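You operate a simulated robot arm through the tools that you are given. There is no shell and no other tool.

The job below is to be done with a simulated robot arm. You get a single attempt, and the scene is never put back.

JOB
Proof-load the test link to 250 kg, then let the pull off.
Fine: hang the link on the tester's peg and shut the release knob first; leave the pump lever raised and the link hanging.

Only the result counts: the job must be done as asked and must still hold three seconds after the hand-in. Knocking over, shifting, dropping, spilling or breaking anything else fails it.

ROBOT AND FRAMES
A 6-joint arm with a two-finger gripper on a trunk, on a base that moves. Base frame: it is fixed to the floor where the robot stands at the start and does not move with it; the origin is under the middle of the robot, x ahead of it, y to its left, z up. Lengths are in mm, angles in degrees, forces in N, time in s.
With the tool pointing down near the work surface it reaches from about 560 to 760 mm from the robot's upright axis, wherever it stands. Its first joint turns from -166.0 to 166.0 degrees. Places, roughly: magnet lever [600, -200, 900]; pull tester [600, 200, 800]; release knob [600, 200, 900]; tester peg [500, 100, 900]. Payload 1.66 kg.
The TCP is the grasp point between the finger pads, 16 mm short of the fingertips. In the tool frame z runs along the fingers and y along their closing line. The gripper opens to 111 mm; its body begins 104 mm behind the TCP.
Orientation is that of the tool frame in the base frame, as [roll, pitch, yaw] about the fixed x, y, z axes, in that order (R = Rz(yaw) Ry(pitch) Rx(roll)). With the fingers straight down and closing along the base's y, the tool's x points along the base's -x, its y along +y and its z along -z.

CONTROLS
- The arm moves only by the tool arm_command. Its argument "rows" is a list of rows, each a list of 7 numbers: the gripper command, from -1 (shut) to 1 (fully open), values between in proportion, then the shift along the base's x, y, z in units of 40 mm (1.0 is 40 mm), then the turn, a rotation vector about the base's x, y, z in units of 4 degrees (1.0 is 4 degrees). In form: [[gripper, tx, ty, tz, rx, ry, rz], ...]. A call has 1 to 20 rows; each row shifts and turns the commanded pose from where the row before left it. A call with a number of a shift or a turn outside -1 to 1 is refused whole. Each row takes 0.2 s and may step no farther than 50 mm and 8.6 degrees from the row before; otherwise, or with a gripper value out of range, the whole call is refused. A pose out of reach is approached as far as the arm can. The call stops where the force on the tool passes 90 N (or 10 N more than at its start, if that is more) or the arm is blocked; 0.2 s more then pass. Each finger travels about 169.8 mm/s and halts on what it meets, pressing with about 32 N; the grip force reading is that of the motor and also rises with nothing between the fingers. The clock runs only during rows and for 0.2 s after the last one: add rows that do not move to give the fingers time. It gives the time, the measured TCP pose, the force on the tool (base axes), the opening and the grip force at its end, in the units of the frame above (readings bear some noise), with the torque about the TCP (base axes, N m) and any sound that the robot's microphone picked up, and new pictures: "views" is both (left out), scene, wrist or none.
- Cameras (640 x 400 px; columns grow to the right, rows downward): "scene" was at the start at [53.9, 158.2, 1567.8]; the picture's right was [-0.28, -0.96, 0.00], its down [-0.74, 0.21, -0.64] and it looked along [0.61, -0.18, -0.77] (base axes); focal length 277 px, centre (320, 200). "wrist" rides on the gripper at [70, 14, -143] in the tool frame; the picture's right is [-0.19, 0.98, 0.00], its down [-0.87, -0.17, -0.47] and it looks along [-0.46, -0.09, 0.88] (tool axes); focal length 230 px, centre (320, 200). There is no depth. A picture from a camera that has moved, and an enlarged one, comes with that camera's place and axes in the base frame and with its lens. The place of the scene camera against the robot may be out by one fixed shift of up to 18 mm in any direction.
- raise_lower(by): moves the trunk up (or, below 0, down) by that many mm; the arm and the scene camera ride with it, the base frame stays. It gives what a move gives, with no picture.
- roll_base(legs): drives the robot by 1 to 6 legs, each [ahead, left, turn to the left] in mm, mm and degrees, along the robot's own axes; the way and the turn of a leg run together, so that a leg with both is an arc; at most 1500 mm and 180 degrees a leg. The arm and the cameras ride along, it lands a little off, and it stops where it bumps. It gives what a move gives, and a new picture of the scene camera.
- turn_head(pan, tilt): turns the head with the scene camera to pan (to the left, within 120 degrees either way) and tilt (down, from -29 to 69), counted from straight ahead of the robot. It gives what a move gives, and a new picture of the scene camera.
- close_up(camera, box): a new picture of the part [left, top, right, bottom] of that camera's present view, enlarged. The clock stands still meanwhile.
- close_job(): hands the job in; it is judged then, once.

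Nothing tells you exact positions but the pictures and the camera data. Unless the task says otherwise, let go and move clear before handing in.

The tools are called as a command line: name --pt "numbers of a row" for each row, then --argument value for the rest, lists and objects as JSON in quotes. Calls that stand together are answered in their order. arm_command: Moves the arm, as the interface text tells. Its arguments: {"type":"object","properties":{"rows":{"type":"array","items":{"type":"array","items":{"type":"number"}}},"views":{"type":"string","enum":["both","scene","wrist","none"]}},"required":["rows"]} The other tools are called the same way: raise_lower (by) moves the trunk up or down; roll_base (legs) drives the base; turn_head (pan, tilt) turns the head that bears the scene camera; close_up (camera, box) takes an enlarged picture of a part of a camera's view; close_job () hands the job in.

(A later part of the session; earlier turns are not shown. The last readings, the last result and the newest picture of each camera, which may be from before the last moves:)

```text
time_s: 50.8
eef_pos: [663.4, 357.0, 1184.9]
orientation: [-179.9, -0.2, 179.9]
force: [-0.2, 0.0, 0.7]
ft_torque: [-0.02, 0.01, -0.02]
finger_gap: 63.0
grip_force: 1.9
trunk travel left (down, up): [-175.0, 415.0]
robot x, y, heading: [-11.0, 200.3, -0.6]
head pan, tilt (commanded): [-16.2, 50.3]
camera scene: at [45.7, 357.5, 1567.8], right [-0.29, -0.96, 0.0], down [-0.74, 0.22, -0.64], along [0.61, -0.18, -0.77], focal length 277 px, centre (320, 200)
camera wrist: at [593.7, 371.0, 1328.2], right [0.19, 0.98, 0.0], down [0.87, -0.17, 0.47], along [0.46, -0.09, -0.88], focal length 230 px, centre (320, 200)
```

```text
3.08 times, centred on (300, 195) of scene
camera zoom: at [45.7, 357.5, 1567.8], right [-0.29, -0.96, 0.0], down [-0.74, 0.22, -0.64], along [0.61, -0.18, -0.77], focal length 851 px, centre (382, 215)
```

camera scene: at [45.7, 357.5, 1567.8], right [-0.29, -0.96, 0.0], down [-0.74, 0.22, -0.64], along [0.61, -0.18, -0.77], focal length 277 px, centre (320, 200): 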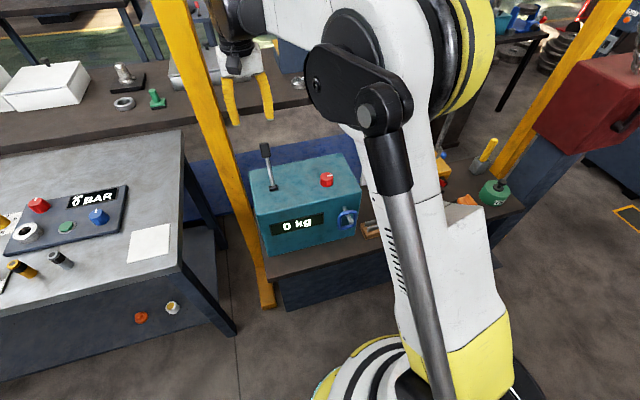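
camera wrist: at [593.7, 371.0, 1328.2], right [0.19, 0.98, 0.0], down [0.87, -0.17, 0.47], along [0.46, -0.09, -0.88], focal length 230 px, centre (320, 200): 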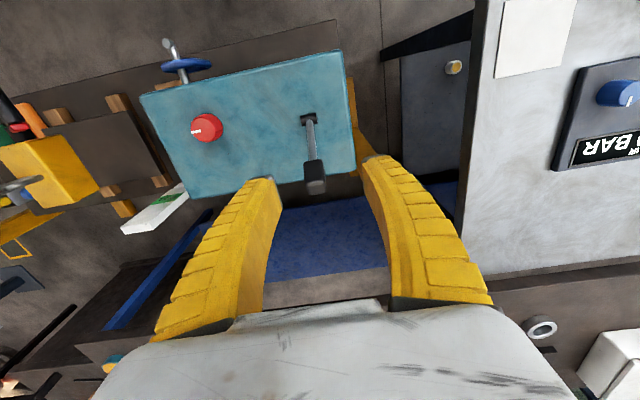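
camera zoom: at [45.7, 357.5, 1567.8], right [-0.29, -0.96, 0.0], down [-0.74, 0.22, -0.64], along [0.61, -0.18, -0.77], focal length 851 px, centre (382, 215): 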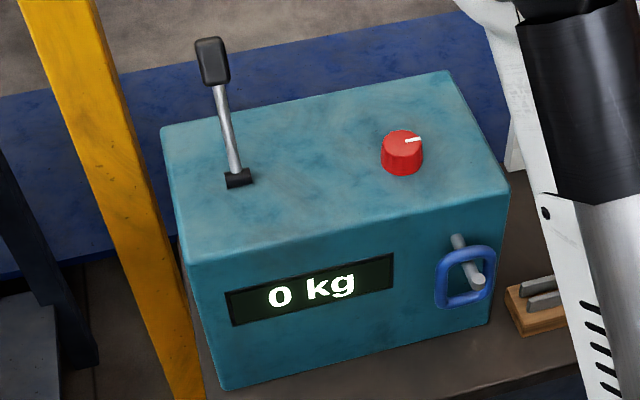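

The lever's pivot is near (650, 341, 930) and its black handle is centred near (709, 342, 1035), leaning back about 29°. I'll move the open fingers down astride the handle, stopping above it first.

arm_command --pt "0.1 0.38 -0.125 -0.6 0 0 0" --pt "0.1 0.38 -0.125 -0.6 0 0 0" --pt "0.1 0.38 -0.125 -0.6 0 0 0" --pt "0.1 0 0 0 0 0 0" --views "both"

close_up --camera "wrist" --box '[240, 90, 400, 220]'

close_up --camera "scene" --box '[210, 100, 350, 220]'

```text
time_s: 51.8
eef_pos: [707.7, 342.0, 1115.2]
orientation: [-179.9, 0.0, 179.9]
force: [0.4, 0.7, -0.4]
ft_torque: [-0.01, 0.01, -0.03]
finger_gap: 63.1
grip_force: 1.6
trunk travel left (down, up): [-175.0, 415.0]
robot x, y, heading: [-7.7, 199.9, -0.4]
head pan, tilt (commanded): [-16.2, 50.3]
camera scene: at [45.7, 357.4, 1567.9], right [-0.29, -0.96, 0.0], down [-0.74, 0.22, -0.64], along [0.61, -0.18, -0.77], focal length 277 px, centre (320, 200)
camera wrist: at [637.1, 356.7, 1257.5], right [0.19, 0.98, 0.0], down [0.87, -0.17, 0.47], along [0.46, -0.09, -0.88], focal length 230 px, centre (320, 200)
```

scene: 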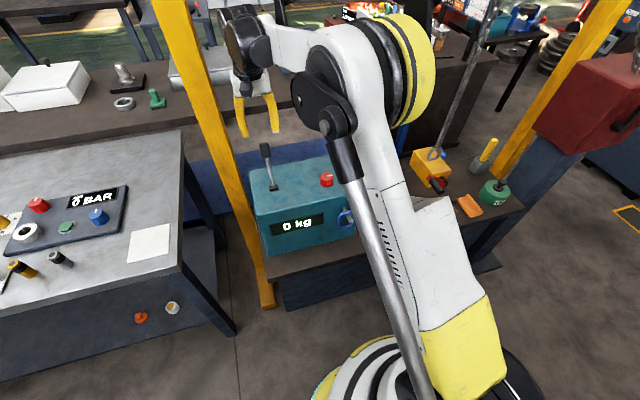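
wrist: 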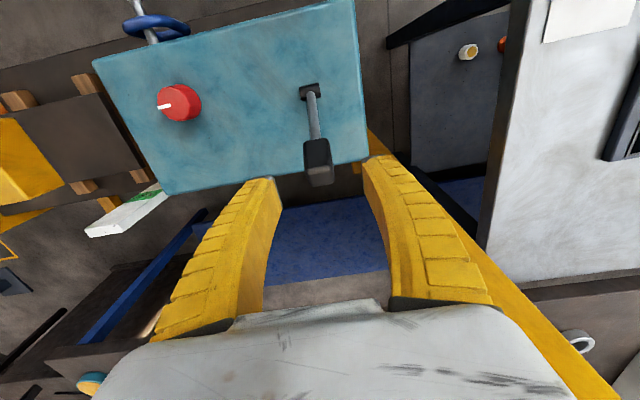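

```text
3.08 times, centred on (320, 155) of wrist
camera zoom: at [637.1, 356.7, 1257.5], right [0.19, 0.98, 0.0], down [0.87, -0.17, 0.47], along [0.46, -0.09, -0.88], focal length 708 px, centre (320, 338)
```

zoom: 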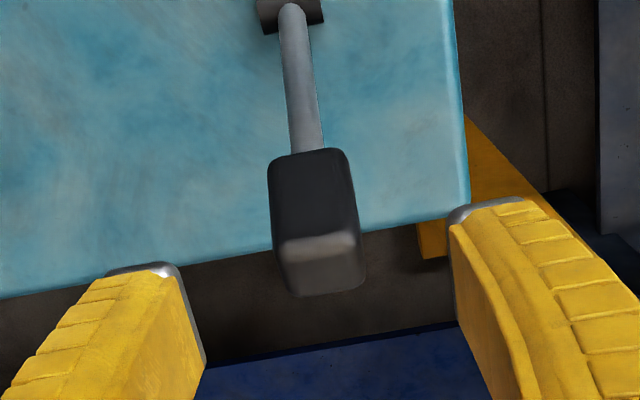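

```text
3.33 times, centred on (280, 160) of scene
camera zoom: at [45.7, 357.4, 1567.9], right [-0.29, -0.96, 0.0], down [-0.74, 0.22, -0.64], along [0.61, -0.18, -0.77], focal length 922 px, centre (453, 333)
```

zoom: 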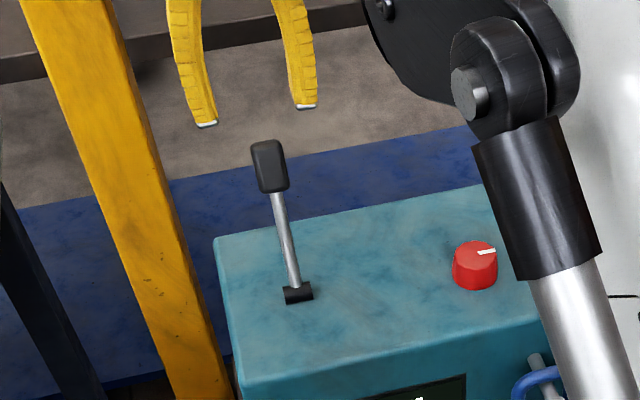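

The handle's centre comes out at about (706, 342, 1032), right below the open fingers. I'll descend onto it and close.

arm_command --pt "0.1 0 0 -0.7 0 0 0" --pt "0.1 0 0 -0.7 0 0 0" --pt "0.1 0 0 -0.65 0 0 0" --pt "0.1 0 0 0 0 0 0" --views "both"

close_up --camera "wrist" --box '[240, 110, 400, 240]'

close_up --camera "scene" --box '[210, 100, 350, 220]'

```text
time_s: 52.8
eef_pos: [707.5, 341.4, 1031.8]
orientation: [-179.9, 0.0, 179.8]
force: [-0.1, 0.0, -0.2]
ft_torque: [-0.02, 0.01, 0.0]
finger_gap: 63.2
grip_force: 1.6
trunk travel left (down, up): [-175.0, 415.0]
robot x, y, heading: [-9.9, 199.9, -0.6]
head pan, tilt (commanded): [-16.2, 50.3]
camera scene: at [45.7, 357.4, 1567.9], right [-0.29, -0.96, 0.0], down [-0.74, 0.22, -0.64], along [0.61, -0.18, -0.77], focal length 277 px, centre (320, 200)
camera wrist: at [636.7, 356.4, 1174.5], right [0.19, 0.98, 0.0], down [0.87, -0.17, 0.47], along [0.46, -0.09, -0.88], focal length 230 px, centre (320, 200)
```

scene: 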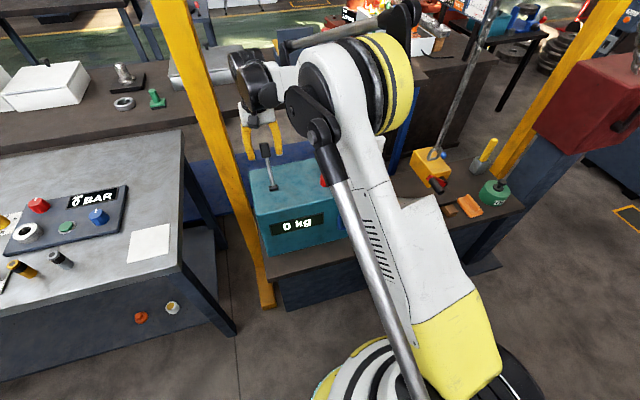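
wrist: 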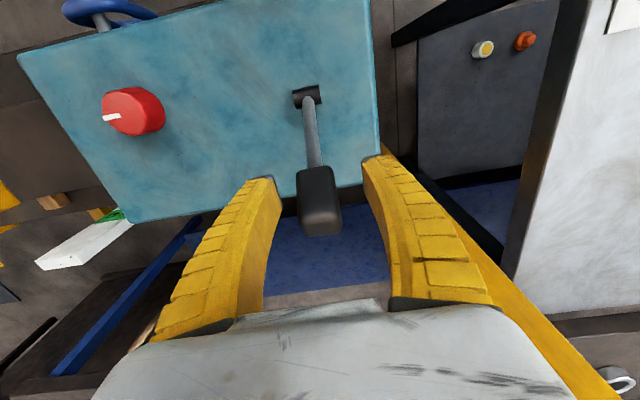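

```text
3.08 times, centred on (320, 175) of wrist
camera zoom: at [636.7, 356.4, 1174.5], right [0.19, 0.98, 0.0], down [0.87, -0.17, 0.47], along [0.46, -0.09, -0.88], focal length 708 px, centre (320, 277)
```

zoom: 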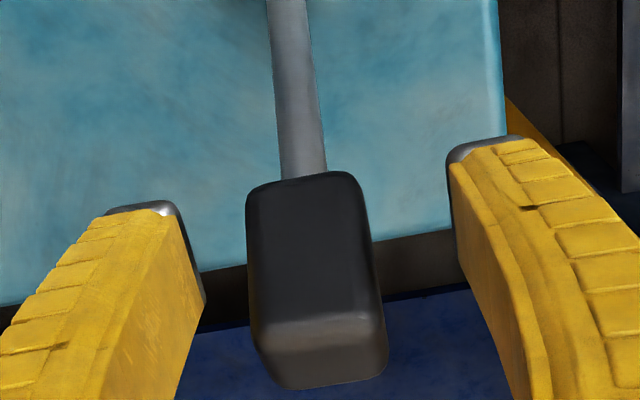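

```text
3.33 times, centred on (280, 160) of scene
camera zoom: at [45.7, 357.4, 1567.9], right [-0.29, -0.96, 0.0], down [-0.74, 0.22, -0.64], along [0.61, -0.18, -0.77], focal length 922 px, centre (453, 333)
```

zoom: 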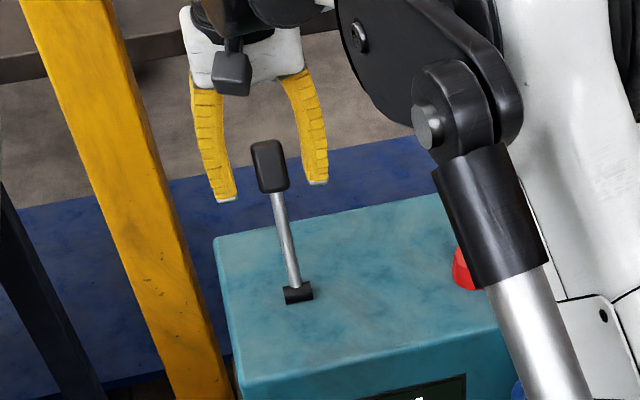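

arm_command --pt "0.1 0 -0.04 0 0 0 0" --pt "-1 0 0 0 0 0 0" --pt "-1 0 0 0 0 0 0" --pt "-1 0 0 0 0 0 0" --views "wrist"

```text
time_s: 53.8
eef_pos: [706.8, 339.4, 1032.3]
orientation: [-179.8, -0.1, 180.0]
force: [4.3, -4.3, 10.2]
ft_torque: [-0.02, 0.14, 0.04]
finger_gap: 24.3
grip_force: 34.2
trunk travel left (down, up): [-175.0, 415.0]
robot x, y, heading: [-11.3, 200.9, -0.3]
head pan, tilt (commanded): [-16.2, 50.3]
camera wrist: at [637.2, 354.3, 1175.1], right [0.19, 0.98, 0.0], down [0.87, -0.17, 0.47], along [0.46, -0.09, -0.88], focal length 230 px, centre (320, 200)
```

wrist: 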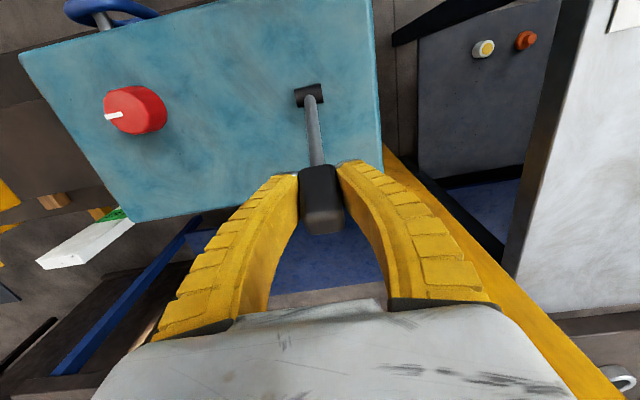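

The handle is gripped at 24 mm. I'll test the lever gently, moving it about 9° along its arc toward me.

arm_command --pt "-1 -0.21 0 0.11 0 0 0" --pt "-1 -0.21 0 0.08 0 0 0" --pt "-1 0 0 0 0 0 0" --views "both"

close_up --camera "scene" --box '[230, 130, 370, 260]'

```text
time_s: 54.6
eef_pos: [693.2, 339.1, 1039.1]
orientation: [-179.9, -0.2, 179.9]
force: [9.9, -5.0, -2.7]
ft_torque: [-0.01, -1.01, 0.03]
finger_gap: 20.6
grip_force: 33.9
trunk travel left (down, up): [-175.0, 415.0]
robot x, y, heading: [-5.0, 201.3, -0.6]
head pan, tilt (commanded): [-16.2, 50.3]
camera scene: at [47.1, 356.8, 1567.8], right [-0.29, -0.96, 0.0], down [-0.74, 0.22, -0.64], along [0.61, -0.18, -0.77], focal length 277 px, centre (320, 200)
camera wrist: at [623.2, 354.3, 1181.7], right [0.19, 0.98, 0.0], down [0.87, -0.17, 0.47], along [0.46, -0.09, -0.88], focal length 230 px, centre (320, 200)
```

scene: 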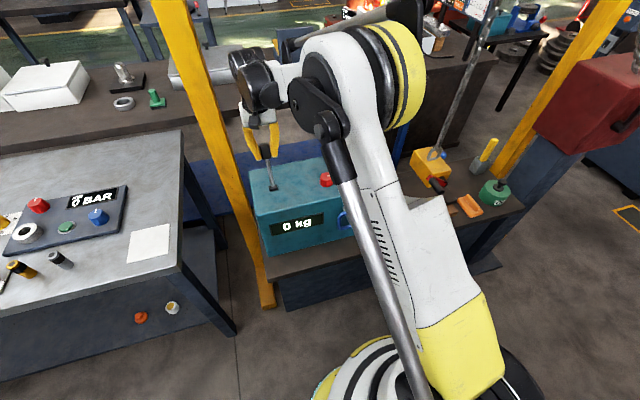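
wrist: 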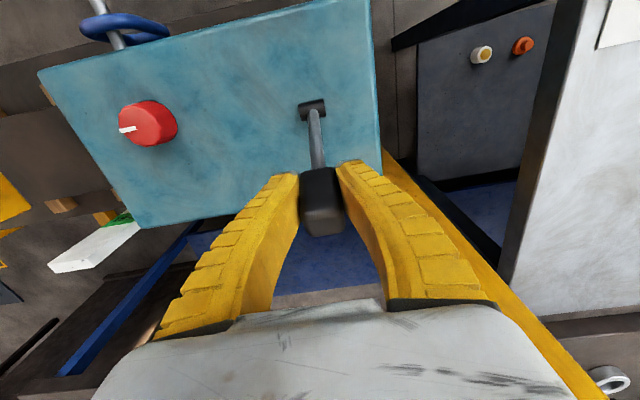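

```text
3.08 times, centred on (300, 195) of scene
camera zoom: at [47.1, 356.8, 1567.8], right [-0.29, -0.96, 0.0], down [-0.74, 0.22, -0.64], along [0.61, -0.18, -0.77], focal length 851 px, centre (382, 215)
```

zoom: 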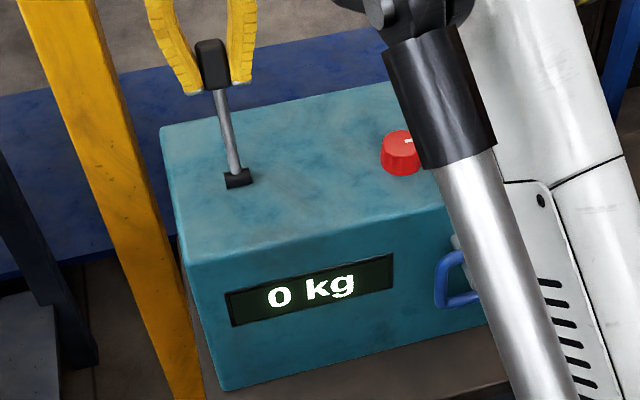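

The lever moves freely with the hand toward me (about 10 N). I'll carry on along the arc toward upright and watch the display.

arm_command --pt "-1 -0.34 0 0.107 0 0 0" --pt "-1 -0.35 0 0.068 0 0 0" --pt "-1 -0.38 0 0.025 0 0 0" --pt "-1 0 0 0 0 0 0" --views "both"

close_up --camera "scene" --box '[230, 130, 370, 260]'

```text
time_s: 55.6
eef_pos: [647.5, 339.6, 1046.2]
orientation: [-179.9, -0.2, 179.9]
force: [4.0, -5.4, -4.2]
ft_torque: [0.07, -0.53, -0.02]
finger_gap: 20.0
grip_force: 33.7
trunk travel left (down, up): [-175.0, 415.0]
robot x, y, heading: [-12.2, 198.4, -0.6]
head pan, tilt (commanded): [-16.2, 50.3]
camera scene: at [46.7, 356.8, 1567.8], right [-0.29, -0.96, 0.0], down [-0.74, 0.22, -0.64], along [0.61, -0.18, -0.77], focal length 277 px, centre (320, 200)
camera wrist: at [578.0, 354.3, 1190.1], right [0.19, 0.98, 0.0], down [0.87, -0.17, 0.47], along [0.46, -0.09, -0.88], focal length 230 px, centre (320, 200)
```

scene: 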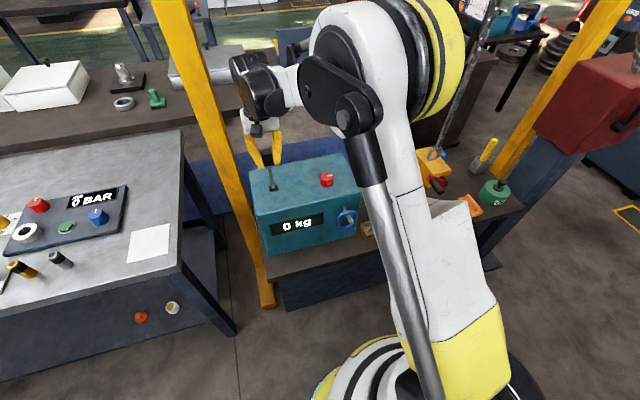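
wrist: 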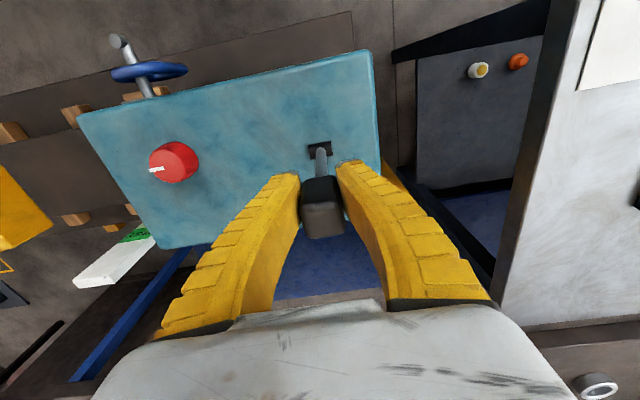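

```text
3.08 times, centred on (300, 195) of scene
camera zoom: at [46.7, 356.8, 1567.8], right [-0.29, -0.96, 0.0], down [-0.74, 0.22, -0.64], along [0.61, -0.18, -0.77], focal length 851 px, centre (382, 215)
```

zoom: 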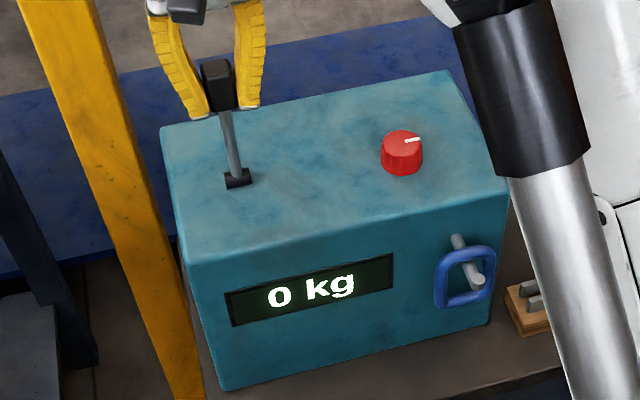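

The lever is about upright, the display still reads 0 kg. I'll continue along the arc toward me in stages.

arm_command --pt "-1 -0.355 0 -0.022 0 0 0" --pt "-1 -0.35 0 -0.065 0 0 0" --pt "-1 -0.34 0 -0.107 0 0 0" --pt "-1 0 0 0 0 0 0" --views "both"

close_up --camera "scene" --box '[230, 130, 370, 260]'

```text
time_s: 56.6
eef_pos: [605.9, 339.5, 1039.6]
orientation: [-180.0, -0.1, 180.0]
force: [6.3, -1.1, 5.1]
ft_torque: [-0.01, -0.86, 0.03]
finger_gap: 21.8
grip_force: 34.0
trunk travel left (down, up): [-175.0, 415.0]
robot x, y, heading: [-11.9, 199.7, -0.6]
head pan, tilt (commanded): [-16.2, 50.3]
camera scene: at [46.0, 357.2, 1567.9], right [-0.29, -0.96, 0.0], down [-0.74, 0.22, -0.64], along [0.61, -0.18, -0.77], focal length 277 px, centre (320, 200)
camera wrist: at [536.2, 354.2, 1182.3], right [0.19, 0.98, 0.0], down [0.87, -0.17, 0.47], along [0.46, -0.09, -0.88], focal length 230 px, centre (320, 200)
```

scene: 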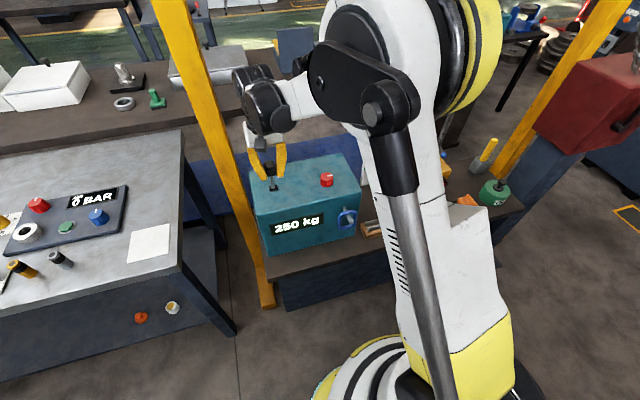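
wrist: 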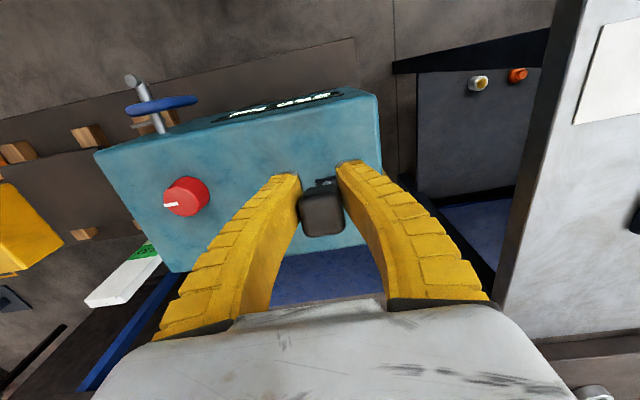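

```text
3.08 times, centred on (300, 195) of scene
camera zoom: at [46.0, 357.2, 1567.9], right [-0.29, -0.96, 0.0], down [-0.74, 0.22, -0.64], along [0.61, -0.18, -0.77], focal length 851 px, centre (382, 215)
```

zoom: 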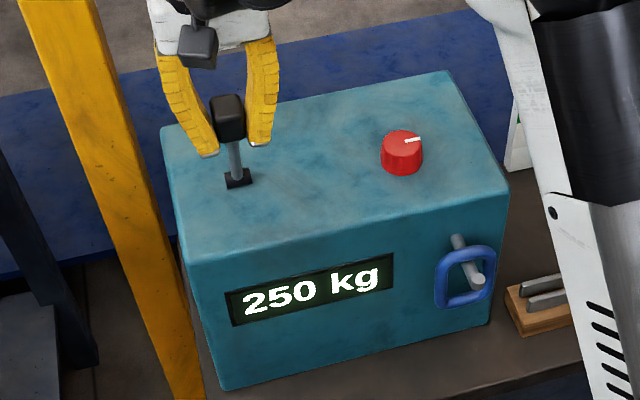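

The display jumped to what looks like 250 kg. I'll zoom in to be sure before doing anything else.

close_up --camera "scene" --box '[260, 205, 340, 245]'

close_up --camera "wrist" --box '[90, 60, 390, 250]'

```text
8.00 times, centred on (300, 225) of scene
camera zoom: at [46.0, 357.2, 1567.9], right [-0.29, -0.96, 0.0], down [-0.74, 0.22, -0.64], along [0.61, -0.18, -0.77], focal length 2212 px, centre (480, 0)
```

zoom: 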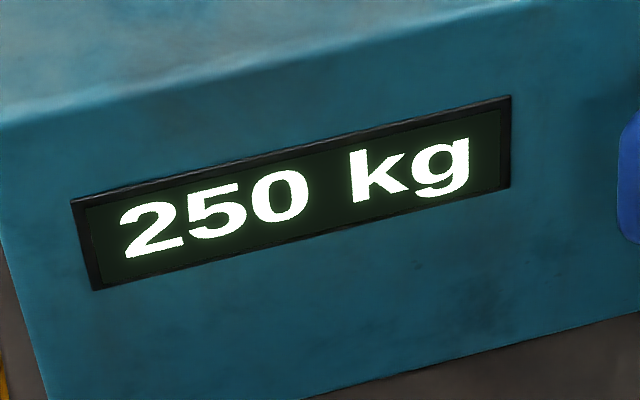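

```text
2.11 times, centred on (240, 155) of wrist
camera zoom: at [536.2, 354.2, 1182.3], right [0.19, 0.98, 0.0], down [0.87, -0.17, 0.47], along [0.46, -0.09, -0.88], focal length 484 px, centre (488, 295)
```

zoom: 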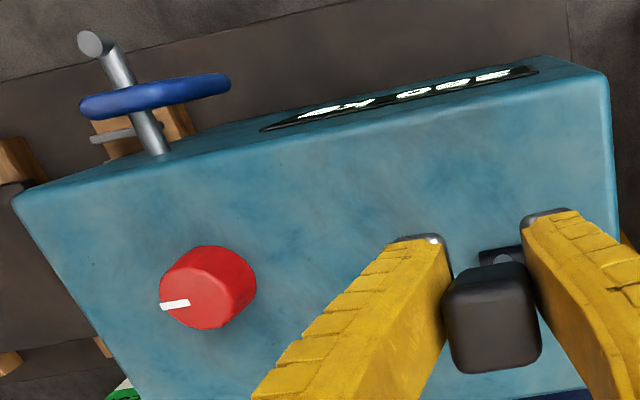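

It reads exactly 250 kg, reached in one stroke. Now I raise the lever back along the same arc to where it stood, without another stroke.

arm_command --pt "-1 0.34 0 0.107 0 0 0" --pt "-1 0.35 0 0.065 0 0 0" --pt "-1 0.355 0 0.022 0 0 0" --pt "-1 0.38 0 -0.025 0 0 0" --pt "-1 0.35 0 -0.068 0 0 0" --pt "-1 0.34 0 -0.107 0 0 0" --pt "-1 0.21 0 -0.08 0 0 0" --pt "-1 0.21 0 -0.11 0 0 0" --pt "-1 0 0 0 0 0 0" --views "both"

close_up --camera "scene" --box '[230, 130, 370, 260]'

```text
time_s: 58.6
eef_pos: [706.2, 338.2, 1032.0]
orientation: [-179.9, -0.2, 179.8]
force: [-17.5, -7.4, 1.7]
ft_torque: [-0.08, 0.41, 0.04]
finger_gap: 21.0
grip_force: 33.8
trunk travel left (down, up): [-175.0, 415.0]
robot x, y, heading: [-11.9, 202.0, -0.5]
head pan, tilt (commanded): [-16.2, 50.3]
camera scene: at [43.1, 356.3, 1568.1], right [-0.29, -0.96, 0.0], down [-0.74, 0.22, -0.64], along [0.61, -0.18, -0.77], focal length 277 px, centre (320, 200)
camera wrist: at [636.2, 354.3, 1175.3], right [0.19, 0.98, 0.0], down [0.87, -0.17, 0.47], along [0.46, -0.09, -0.88], focal length 230 px, centre (320, 200)
```

scene: 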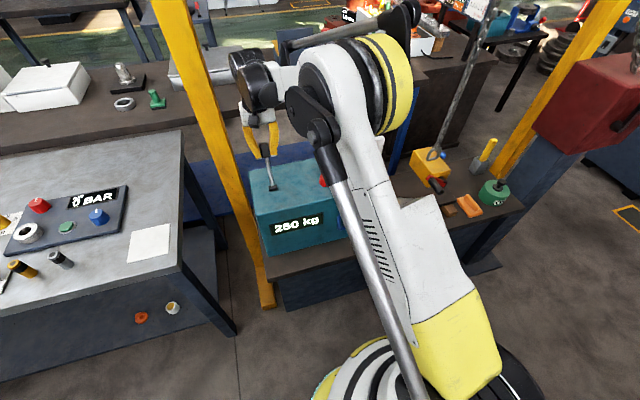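
wrist: 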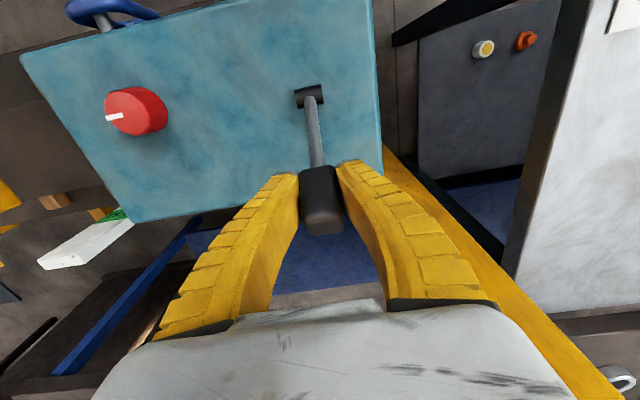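

```text
3.08 times, centred on (300, 195) of scene
camera zoom: at [43.1, 356.3, 1568.1], right [-0.29, -0.96, 0.0], down [-0.74, 0.22, -0.64], along [0.61, -0.18, -0.77], focal length 851 px, centre (382, 215)
```

zoom: 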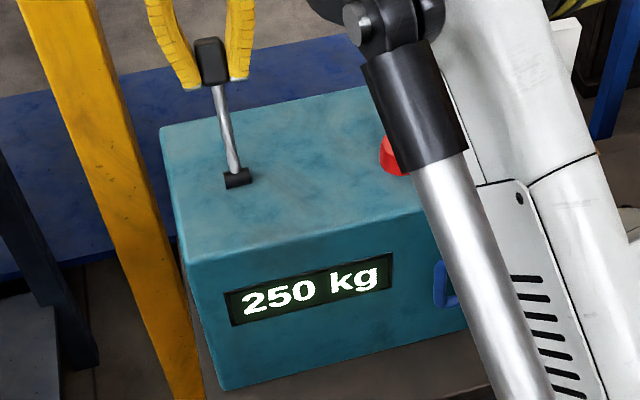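

The display holds 250 kg and the lever is back against its raised stop. I'll open the fingers, lift straight off the handle and check that the lever stays up.

arm_command --pt "-0.3 0 0 0 0 0 0" --pt "0.1 0 0 0 0 0 0" --pt "0.1 0 0 0 0 0 0" --pt "0.1 0 0 0.4 0 0 0" --pt "0.1 0 0 0.8 0 0 0" --pt "0.1 0 0 1 0 0 0" --pt "0.1 0 0 1 0 0 0" --pt "0.1 0 0 0.8 0 0 0" --pt "0.1 0 0 0 0 0 0" --views "both"

close_up --camera "scene" --box '[230, 130, 370, 260]'

```text
time_s: 60.6
eef_pos: [709.2, 340.7, 1190.7]
orientation: [-179.9, -0.1, 179.9]
force: [-0.2, -0.2, 0.7]
ft_torque: [-0.01, -0.01, 0.01]
finger_gap: 63.1
grip_force: 1.3
trunk travel left (down, up): [-175.0, 415.0]
robot x, y, heading: [-9.2, 200.8, -0.6]
head pan, tilt (commanded): [-16.2, 50.3]
camera scene: at [45.8, 357.4, 1567.8], right [-0.29, -0.96, 0.0], down [-0.74, 0.22, -0.64], along [0.61, -0.18, -0.77], focal length 277 px, centre (320, 200)
camera wrist: at [639.6, 354.7, 1333.8], right [0.19, 0.98, 0.0], down [0.87, -0.17, 0.47], along [0.46, -0.09, -0.88], focal length 230 px, centre (320, 200)
```

scene: 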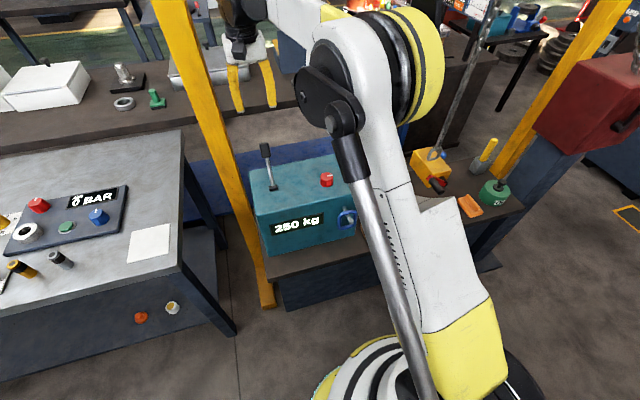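
wrist: 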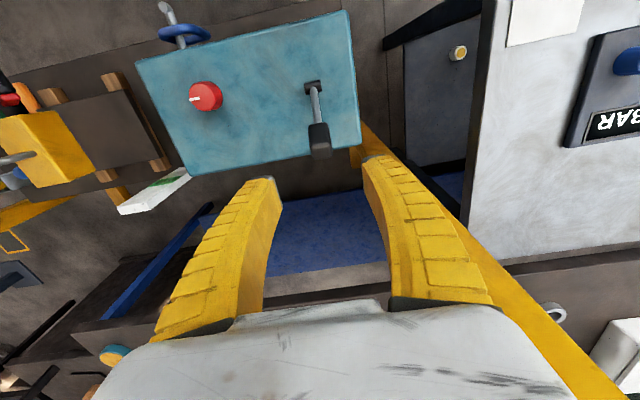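

```text
3.08 times, centred on (300, 195) of scene
camera zoom: at [45.8, 357.4, 1567.8], right [-0.29, -0.96, 0.0], down [-0.74, 0.22, -0.64], along [0.61, -0.18, -0.77], focal length 851 px, centre (382, 215)
```

zoom: 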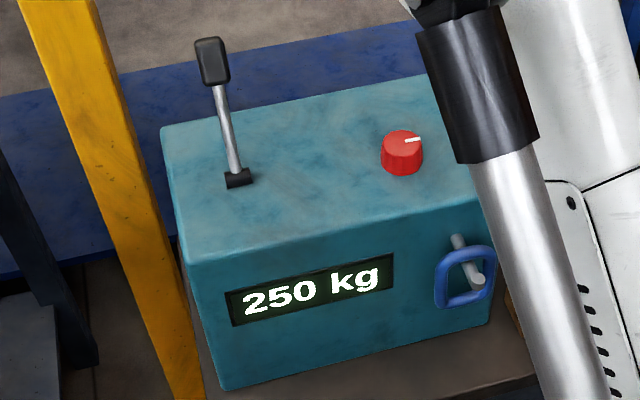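

The lever stays raised and the display holds 250 kg. Now I go back over the knob, turning the wrist clockwise on the way so that I have room to turn the knob back open.

arm_command --pt "0.1 -0.1 -0.21 -0.04 0 0 -1" --pt "0.1 -0.1 -0.21 -0.04 0 0 -1" --pt "0.1 -0.1 -0.21 -0.04 0 0 -1" --pt "0.1 -0.1 -0.21 -0.04 0 0 -1" --pt "0.1 -0.1 -0.21 -0.04 0 0 -1" --pt "0.1 -0.1 -0.21 -0.04 0 0 -1" --pt "0.1 -0.1 -0.21 -0.04 0 0 -1" --pt "0.1 -0.1 -0.21 -0.04 0 0 -1" --pt "0.1 -0.1 -0.21 -0.04 0 0 -1" --pt "0.1 -0.1 -0.21 -0.04 0 0 -1" --pt "0.1 -0.1 -0.21 -0.04 0 0 -1" --pt "0.1 -0.1 -0.21 -0.04 0 0 -1" --pt "0.1 -0.1 -0.21 -0.04 0 0 -1" --pt "0.1 -0.1 -0.21 -0.04 0 0 -1" --pt "0.1 -0.1 -0.21 -0.04 0 0 -1" --pt "0.1 -0.1 -0.21 -0.04 0 0 -1" --pt "0.1 -0.1 -0.21 -0.04 0 0 -1" --pt "0.1 -0.1 -0.21 -0.04 0 0 -1" --pt "0.1 -0.1 -0.21 -0.04 0 0 -1" --pt "0.1 -0.1 -0.21 -0.04 0 0 -1" --views "none"

arm_command --pt "0.1 0 0 -0.5 0 0 -1" --pt "0.1 0 0 -0.8 0 0 -1" --pt "0.1 0 0 -0.8 0 0 -1" --pt "0.1 0 0 -0.8 0 0 0" --pt "0.1 0 0 0 0 0 0" --views "both"

close_up --camera "wrist" --box '[220, 60, 420, 200]'

```text
time_s: 64.8
eef_pos: [627.6, 171.5, 1158.5]
orientation: [-180.0, -0.1, 99.8]
force: [0.2, 0.1, -0.1]
ft_torque: [0.01, 0.0, 0.01]
finger_gap: 62.9
grip_force: 1.7
trunk travel left (down, up): [-175.0, 415.0]
robot x, y, heading: [-12.6, 202.3, -0.6]
head pan, tilt (commanded): [-16.2, 50.3]
```

```text
time_s: 66.0
eef_pos: [626.9, 173.1, 1042.3]
orientation: [-179.9, -0.2, 87.9]
force: [-0.5, 0.5, -0.7]
ft_torque: [0.02, -0.01, -0.01]
finger_gap: 63.0
grip_force: 1.1
trunk travel left (down, up): [-175.0, 415.0]
robot x, y, heading: [-10.0, 197.3, -0.4]
head pan, tilt (commanded): [-16.2, 50.3]
camera scene: at [45.7, 357.4, 1567.9], right [-0.29, -0.96, 0.0], down [-0.74, 0.22, -0.64], along [0.61, -0.18, -0.77], focal length 277 px, centre (320, 200)
camera wrist: at [644.2, 242.8, 1185.9], right [0.97, -0.23, 0.0], down [-0.2, -0.86, 0.47], along [-0.11, -0.46, -0.88], focal length 230 px, centre (320, 200)
```

scene: 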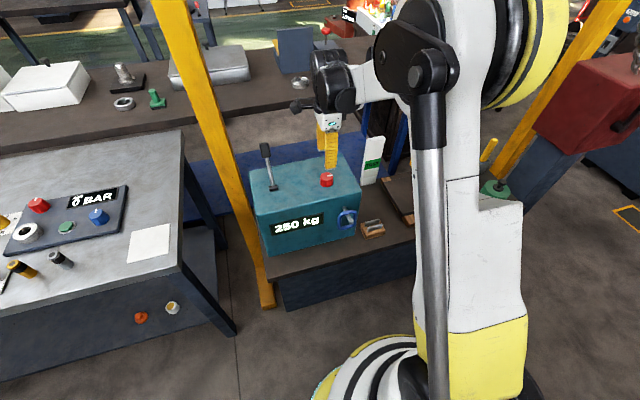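
wrist: 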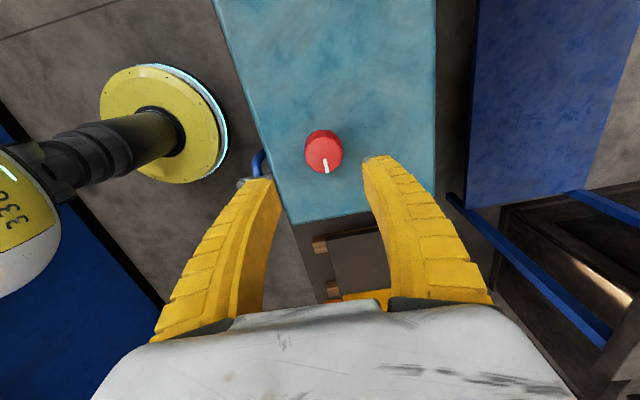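

```text
2.86 times, centred on (320, 130) of wrist
camera zoom: at [644.2, 242.8, 1185.9], right [0.97, -0.23, 0.0], down [-0.2, -0.86, 0.47], along [-0.11, -0.46, -0.88], focal length 657 px, centre (320, 400)
```

zoom: 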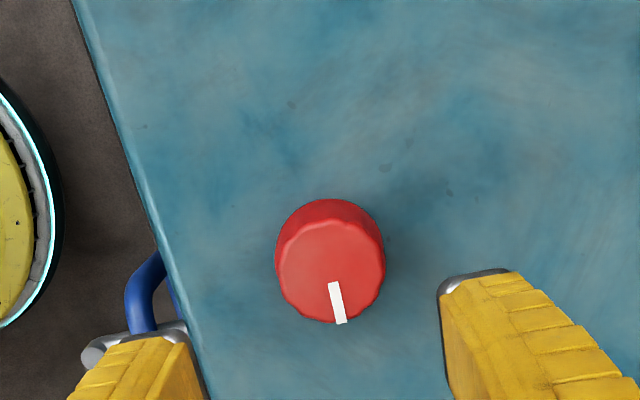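

The knob is slightly off the tool axis (about +4 mm x, −2 mm y). I'll correct that and come down to just above grip height.

arm_command --pt "0.1 0.09 -0.05 -0.6 0 0 0" --pt "0.1 0 0 -0.7 0 0 0" --pt "0.1 0 0 -0.7 0 0 0" --pt "0.1 0 0 0 0 0 0" --views "wrist"

close_up --camera "wrist" --box '[240, 90, 400, 220]'

```text
time_s: 67.0
eef_pos: [631.9, 168.9, 963.7]
orientation: [-179.9, -0.2, 87.8]
force: [0.3, 0.3, 0.5]
ft_torque: [0.0, -0.02, 0.02]
finger_gap: 63.0
grip_force: 1.1
trunk travel left (down, up): [-175.0, 415.0]
robot x, y, heading: [-11.3, 199.9, -0.7]
head pan, tilt (commanded): [-16.2, 50.3]
camera wrist: at [648.0, 239.2, 1107.1], right [0.97, -0.23, 0.0], down [-0.2, -0.86, 0.47], along [-0.11, -0.46, -0.88], focal length 230 px, centre (320, 200)
```

wrist: 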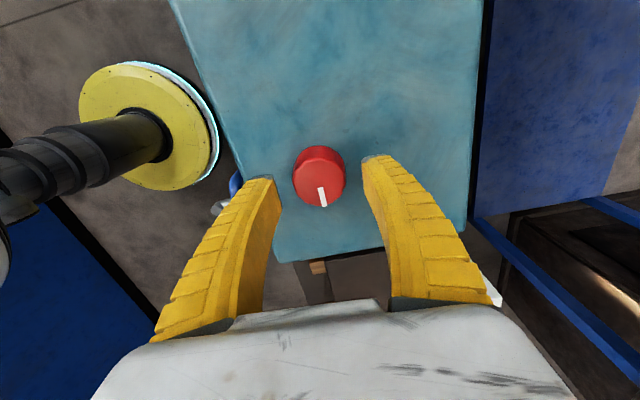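

```text
3.08 times, centred on (320, 155) of wrist
camera zoom: at [648.0, 239.2, 1107.1], right [0.97, -0.23, 0.0], down [-0.2, -0.86, 0.47], along [-0.11, -0.46, -0.88], focal length 708 px, centre (320, 338)
```

zoom: 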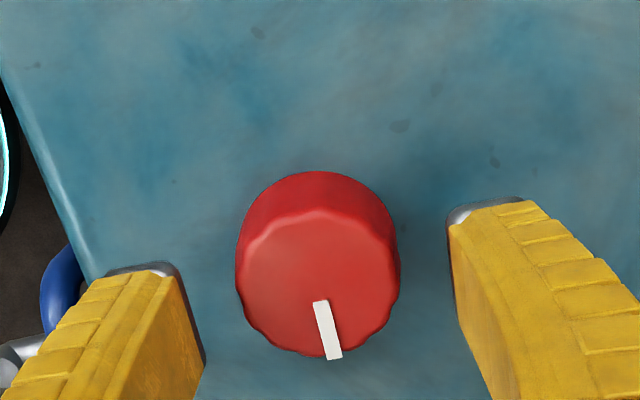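

The knob is centred along the closing line; a 2 mm y correction remains. I'll go down to grip height (tips about 6 mm above the tester top).

arm_command --pt "0.1 0.01 0.045 -0.3 0 0 0" --pt "0.1 0 0 -0.25 0 0 0" --pt "0.1 0 0 0 0 0 0" --views "wrist"

close_up --camera "wrist" --box '[240, 110, 400, 240]'

```text
time_s: 67.8
eef_pos: [633.3, 170.7, 941.6]
orientation: [-180.0, -0.1, 88.0]
force: [0.2, 0.2, -0.8]
ft_torque: [0.02, -0.04, -0.01]
finger_gap: 63.1
grip_force: 1.1
trunk travel left (down, up): [-175.0, 415.0]
robot x, y, heading: [-9.1, 199.1, -0.6]
head pan, tilt (commanded): [-16.2, 50.3]
camera wrist: at [648.8, 240.3, 1084.7], right [0.97, -0.23, 0.0], down [-0.2, -0.86, 0.47], along [-0.11, -0.46, -0.88], focal length 230 px, centre (320, 200)
```

wrist: 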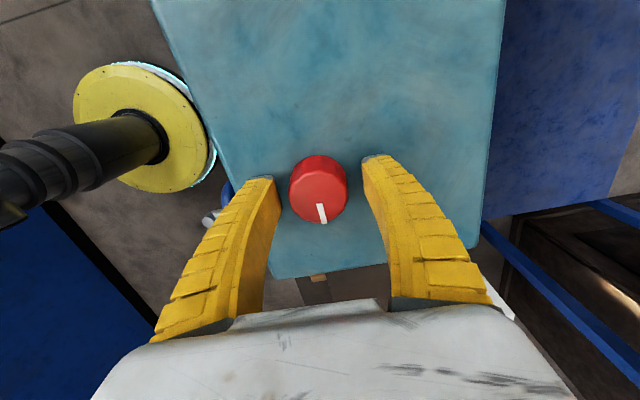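

```text
3.08 times, centred on (320, 175) of wrist
camera zoom: at [648.8, 240.3, 1084.7], right [0.97, -0.23, 0.0], down [-0.2, -0.86, 0.47], along [-0.11, -0.46, -0.88], focal length 708 px, centre (320, 277)
```

zoom: 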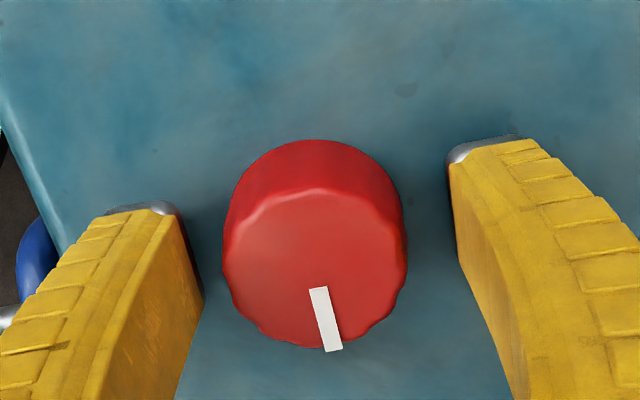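

Well centred. I'll close on the knob and turn it back counter-clockwise in stages, watching forces and the display.

arm_command --pt "-1 0 0 0 0 0 0" --pt "-1 0 0 0 0 0 0" --pt "-1 0 0 0 0 0 0" --pt "-1 0 0 0 0 0 0" --views "none"

arm_command --pt "-1 0 0 0 0 0 1" --pt "-1 0 0 0 0 0 1" --pt "-1 0 0 0 0 0 1" --pt "-1 0 0 0 0 0 1" --pt "-1 0 0 0 0 0 1" --pt "-1 0 0 0 0 0 0" --views "both"

```text
time_s: 68.8
eef_pos: [631.6, 170.2, 942.9]
orientation: [-179.9, -0.1, 88.0]
force: [-12.9, -1.6, 1.1]
ft_torque: [-0.45, 0.11, 0.02]
finger_gap: 35.7
grip_force: 34.2
trunk travel left (down, up): [-175.0, 415.0]
robot x, y, heading: [-10.5, 199.2, -0.7]
head pan, tilt (commanded): [-16.2, 50.3]
```

```text
time_s: 70.2
eef_pos: [631.1, 170.8, 941.8]
orientation: [180.0, -0.1, 107.9]
force: [-9.4, -15.2, 11.4]
ft_torque: [-0.41, -0.03, -0.02]
finger_gap: 35.3
grip_force: 33.9
trunk travel left (down, up): [-175.0, 415.0]
robot x, y, heading: [-9.3, 197.8, -0.7]
head pan, tilt (commanded): [-16.2, 50.3]
camera scene: at [43.7, 355.5, 1568.2], right [-0.29, -0.96, 0.0], down [-0.74, 0.22, -0.64], along [0.61, -0.18, -0.77], focal length 277 px, centre (320, 200)
camera wrist: at [622.5, 241.4, 1085.5], right [0.99, 0.12, 0.0], down [0.11, -0.88, 0.47], along [0.06, -0.47, -0.88], focal length 230 px, centre (320, 200)
```

scene: 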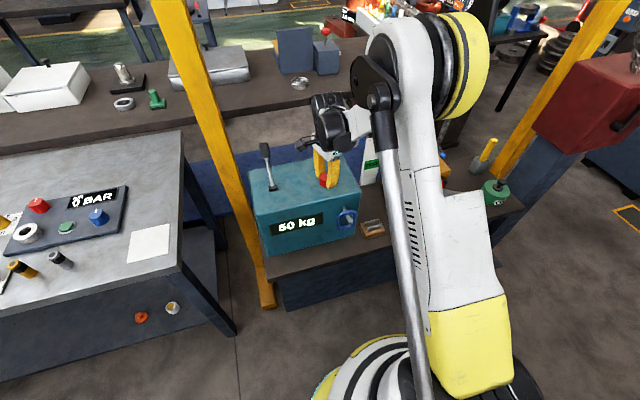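
wrist: 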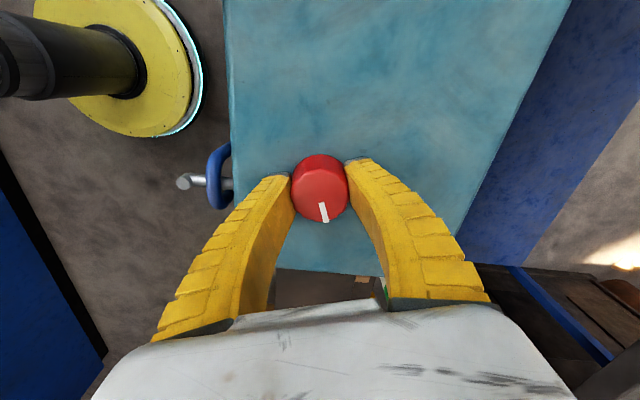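

The pull is dropping (the display shows about 50 kg). I'll keep turning the knob back toward its original open position.

arm_command --pt "-1 0 0 0 0 0 1" --pt "-1 0 0 0 0 0 1" --pt "-1 0 0 0 0 0 1" --pt "-1 0 0 0 0 0 1" --pt "-1 0 0 0 0 0 1" --pt "-1 0 0 0 0 0 1" --pt "-1 0 0 0 0 0 1" --pt "-1 0 0 0 0 0 0" --views "both"

close_up --camera "scene" --box '[230, 130, 370, 260]'

```text
time_s: 72.0
eef_pos: [631.0, 170.0, 942.6]
orientation: [180.0, -0.1, 135.8]
force: [-11.7, -22.9, 10.5]
ft_torque: [-0.29, 0.1, -0.05]
finger_gap: 35.3
grip_force: 33.9
trunk travel left (down, up): [-175.0, 415.0]
robot x, y, heading: [-12.7, 201.2, -0.8]
head pan, tilt (commanded): [-16.2, 50.3]
camera scene: at [43.5, 354.6, 1568.3], right [-0.29, -0.96, 0.0], down [-0.74, 0.22, -0.64], along [0.61, -0.18, -0.77], focal length 277 px, centre (320, 200)
camera wrist: at [590.2, 229.1, 1085.5], right [0.82, 0.57, 0.0], down [0.51, -0.72, 0.47], along [0.27, -0.39, -0.88], focal length 230 px, centre (320, 200)
```

scene: 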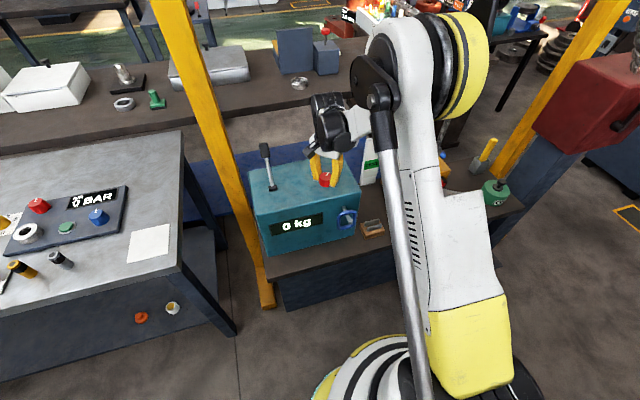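
wrist: 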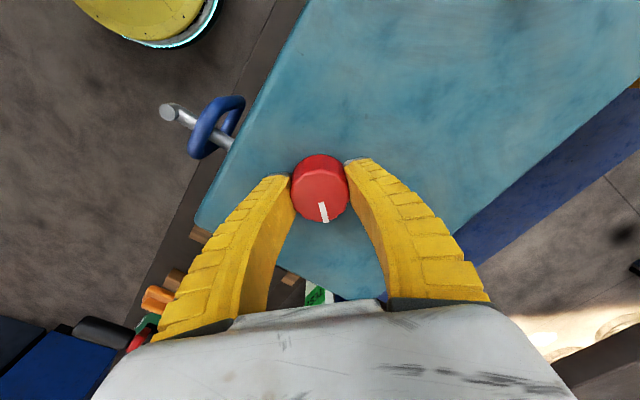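

```text
3.08 times, centred on (300, 195) of scene
camera zoom: at [43.5, 354.6, 1568.3], right [-0.29, -0.96, 0.0], down [-0.74, 0.22, -0.64], along [0.61, -0.18, -0.77], focal length 851 px, centre (382, 215)
```

zoom: 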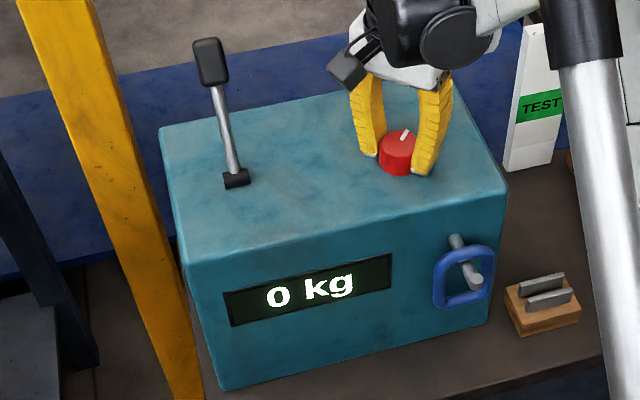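

The display is down to 0 kg. I'll bring the knob the rest of the way to its original open position, easing the side load a little.

arm_command --pt "-1 -0.01 -0.02 0 0 0 0" --pt "-1 0 0 0 0 0 1" --pt "-1 0 0 0 0 0 1" --pt "-1 0 0 0 0 0 1" --pt "-1 0 0 0 0 0 1" --pt "-1 0 0 0 0 0 1" --pt "-1 0 0 0 0 0 1" --pt "-1 0 0 0 0 0 0" --views "none"

arm_command --pt "-1 0 0 0 0 0 1" --pt "-1 0 0 0 0 0 1" --pt "-1 0 0 0 0 0 1" --pt "-1 0 0 0 0 0 1" --pt "-1 0 0 0 0 0 0" --views "both"

close_up --camera "scene" --box '[230, 130, 370, 260]'

```text
time_s: 73.8
eef_pos: [630.4, 170.0, 942.2]
orientation: [-179.9, 0.0, 159.9]
force: [-5.0, -12.2, 25.0]
ft_torque: [-0.15, 0.21, -0.01]
finger_gap: 35.3
grip_force: 34.5
trunk travel left (down, up): [-175.0, 415.0]
robot x, y, heading: [-10.1, 199.2, -0.6]
head pan, tilt (commanded): [-16.2, 50.3]
```

```text
time_s: 75.0
eef_pos: [630.2, 169.5, 941.4]
orientation: [-180.0, -0.1, 175.9]
force: [-1.5, -16.3, 15.8]
ft_torque: [-0.26, -0.14, 0.03]
finger_gap: 35.7
grip_force: 33.8
trunk travel left (down, up): [-175.0, 415.0]
robot x, y, heading: [-9.4, 199.5, -0.7]
head pan, tilt (commanded): [-16.2, 50.3]
camera scene: at [44.3, 355.4, 1568.1], right [-0.29, -0.96, 0.0], down [-0.74, 0.22, -0.64], along [0.61, -0.18, -0.77], focal length 277 px, centre (320, 200)
camera wrist: at [562.0, 189.1, 1084.9], right [0.26, 0.97, 0.0], down [0.85, -0.23, 0.47], along [0.45, -0.12, -0.88], focal length 230 px, centre (320, 200)
```

scene: 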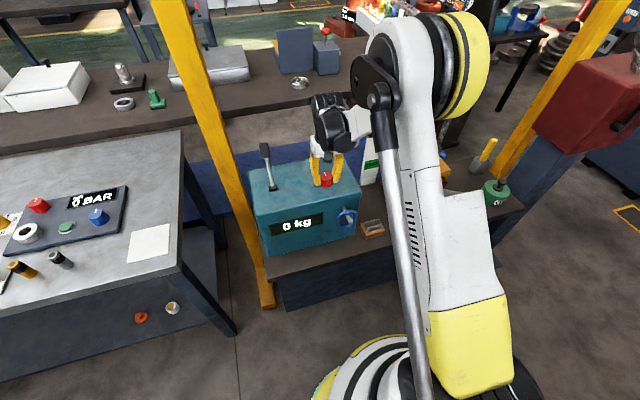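
wrist: 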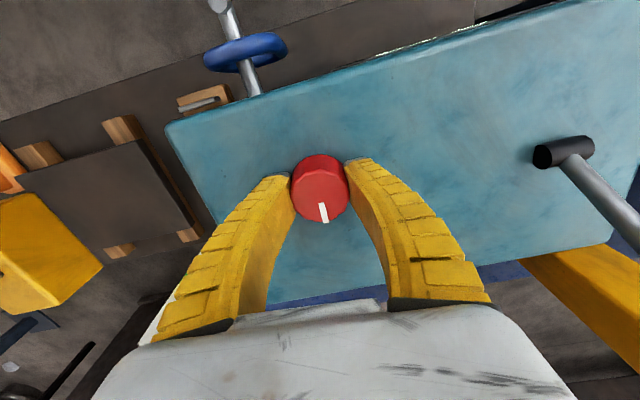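

```text
3.08 times, centred on (300, 195) of scene
camera zoom: at [44.3, 355.4, 1568.1], right [-0.29, -0.96, 0.0], down [-0.74, 0.22, -0.64], along [0.61, -0.18, -0.77], focal length 851 px, centre (382, 215)
```

zoom: 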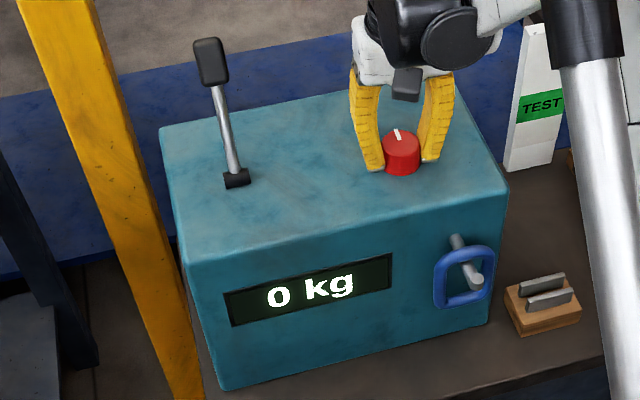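

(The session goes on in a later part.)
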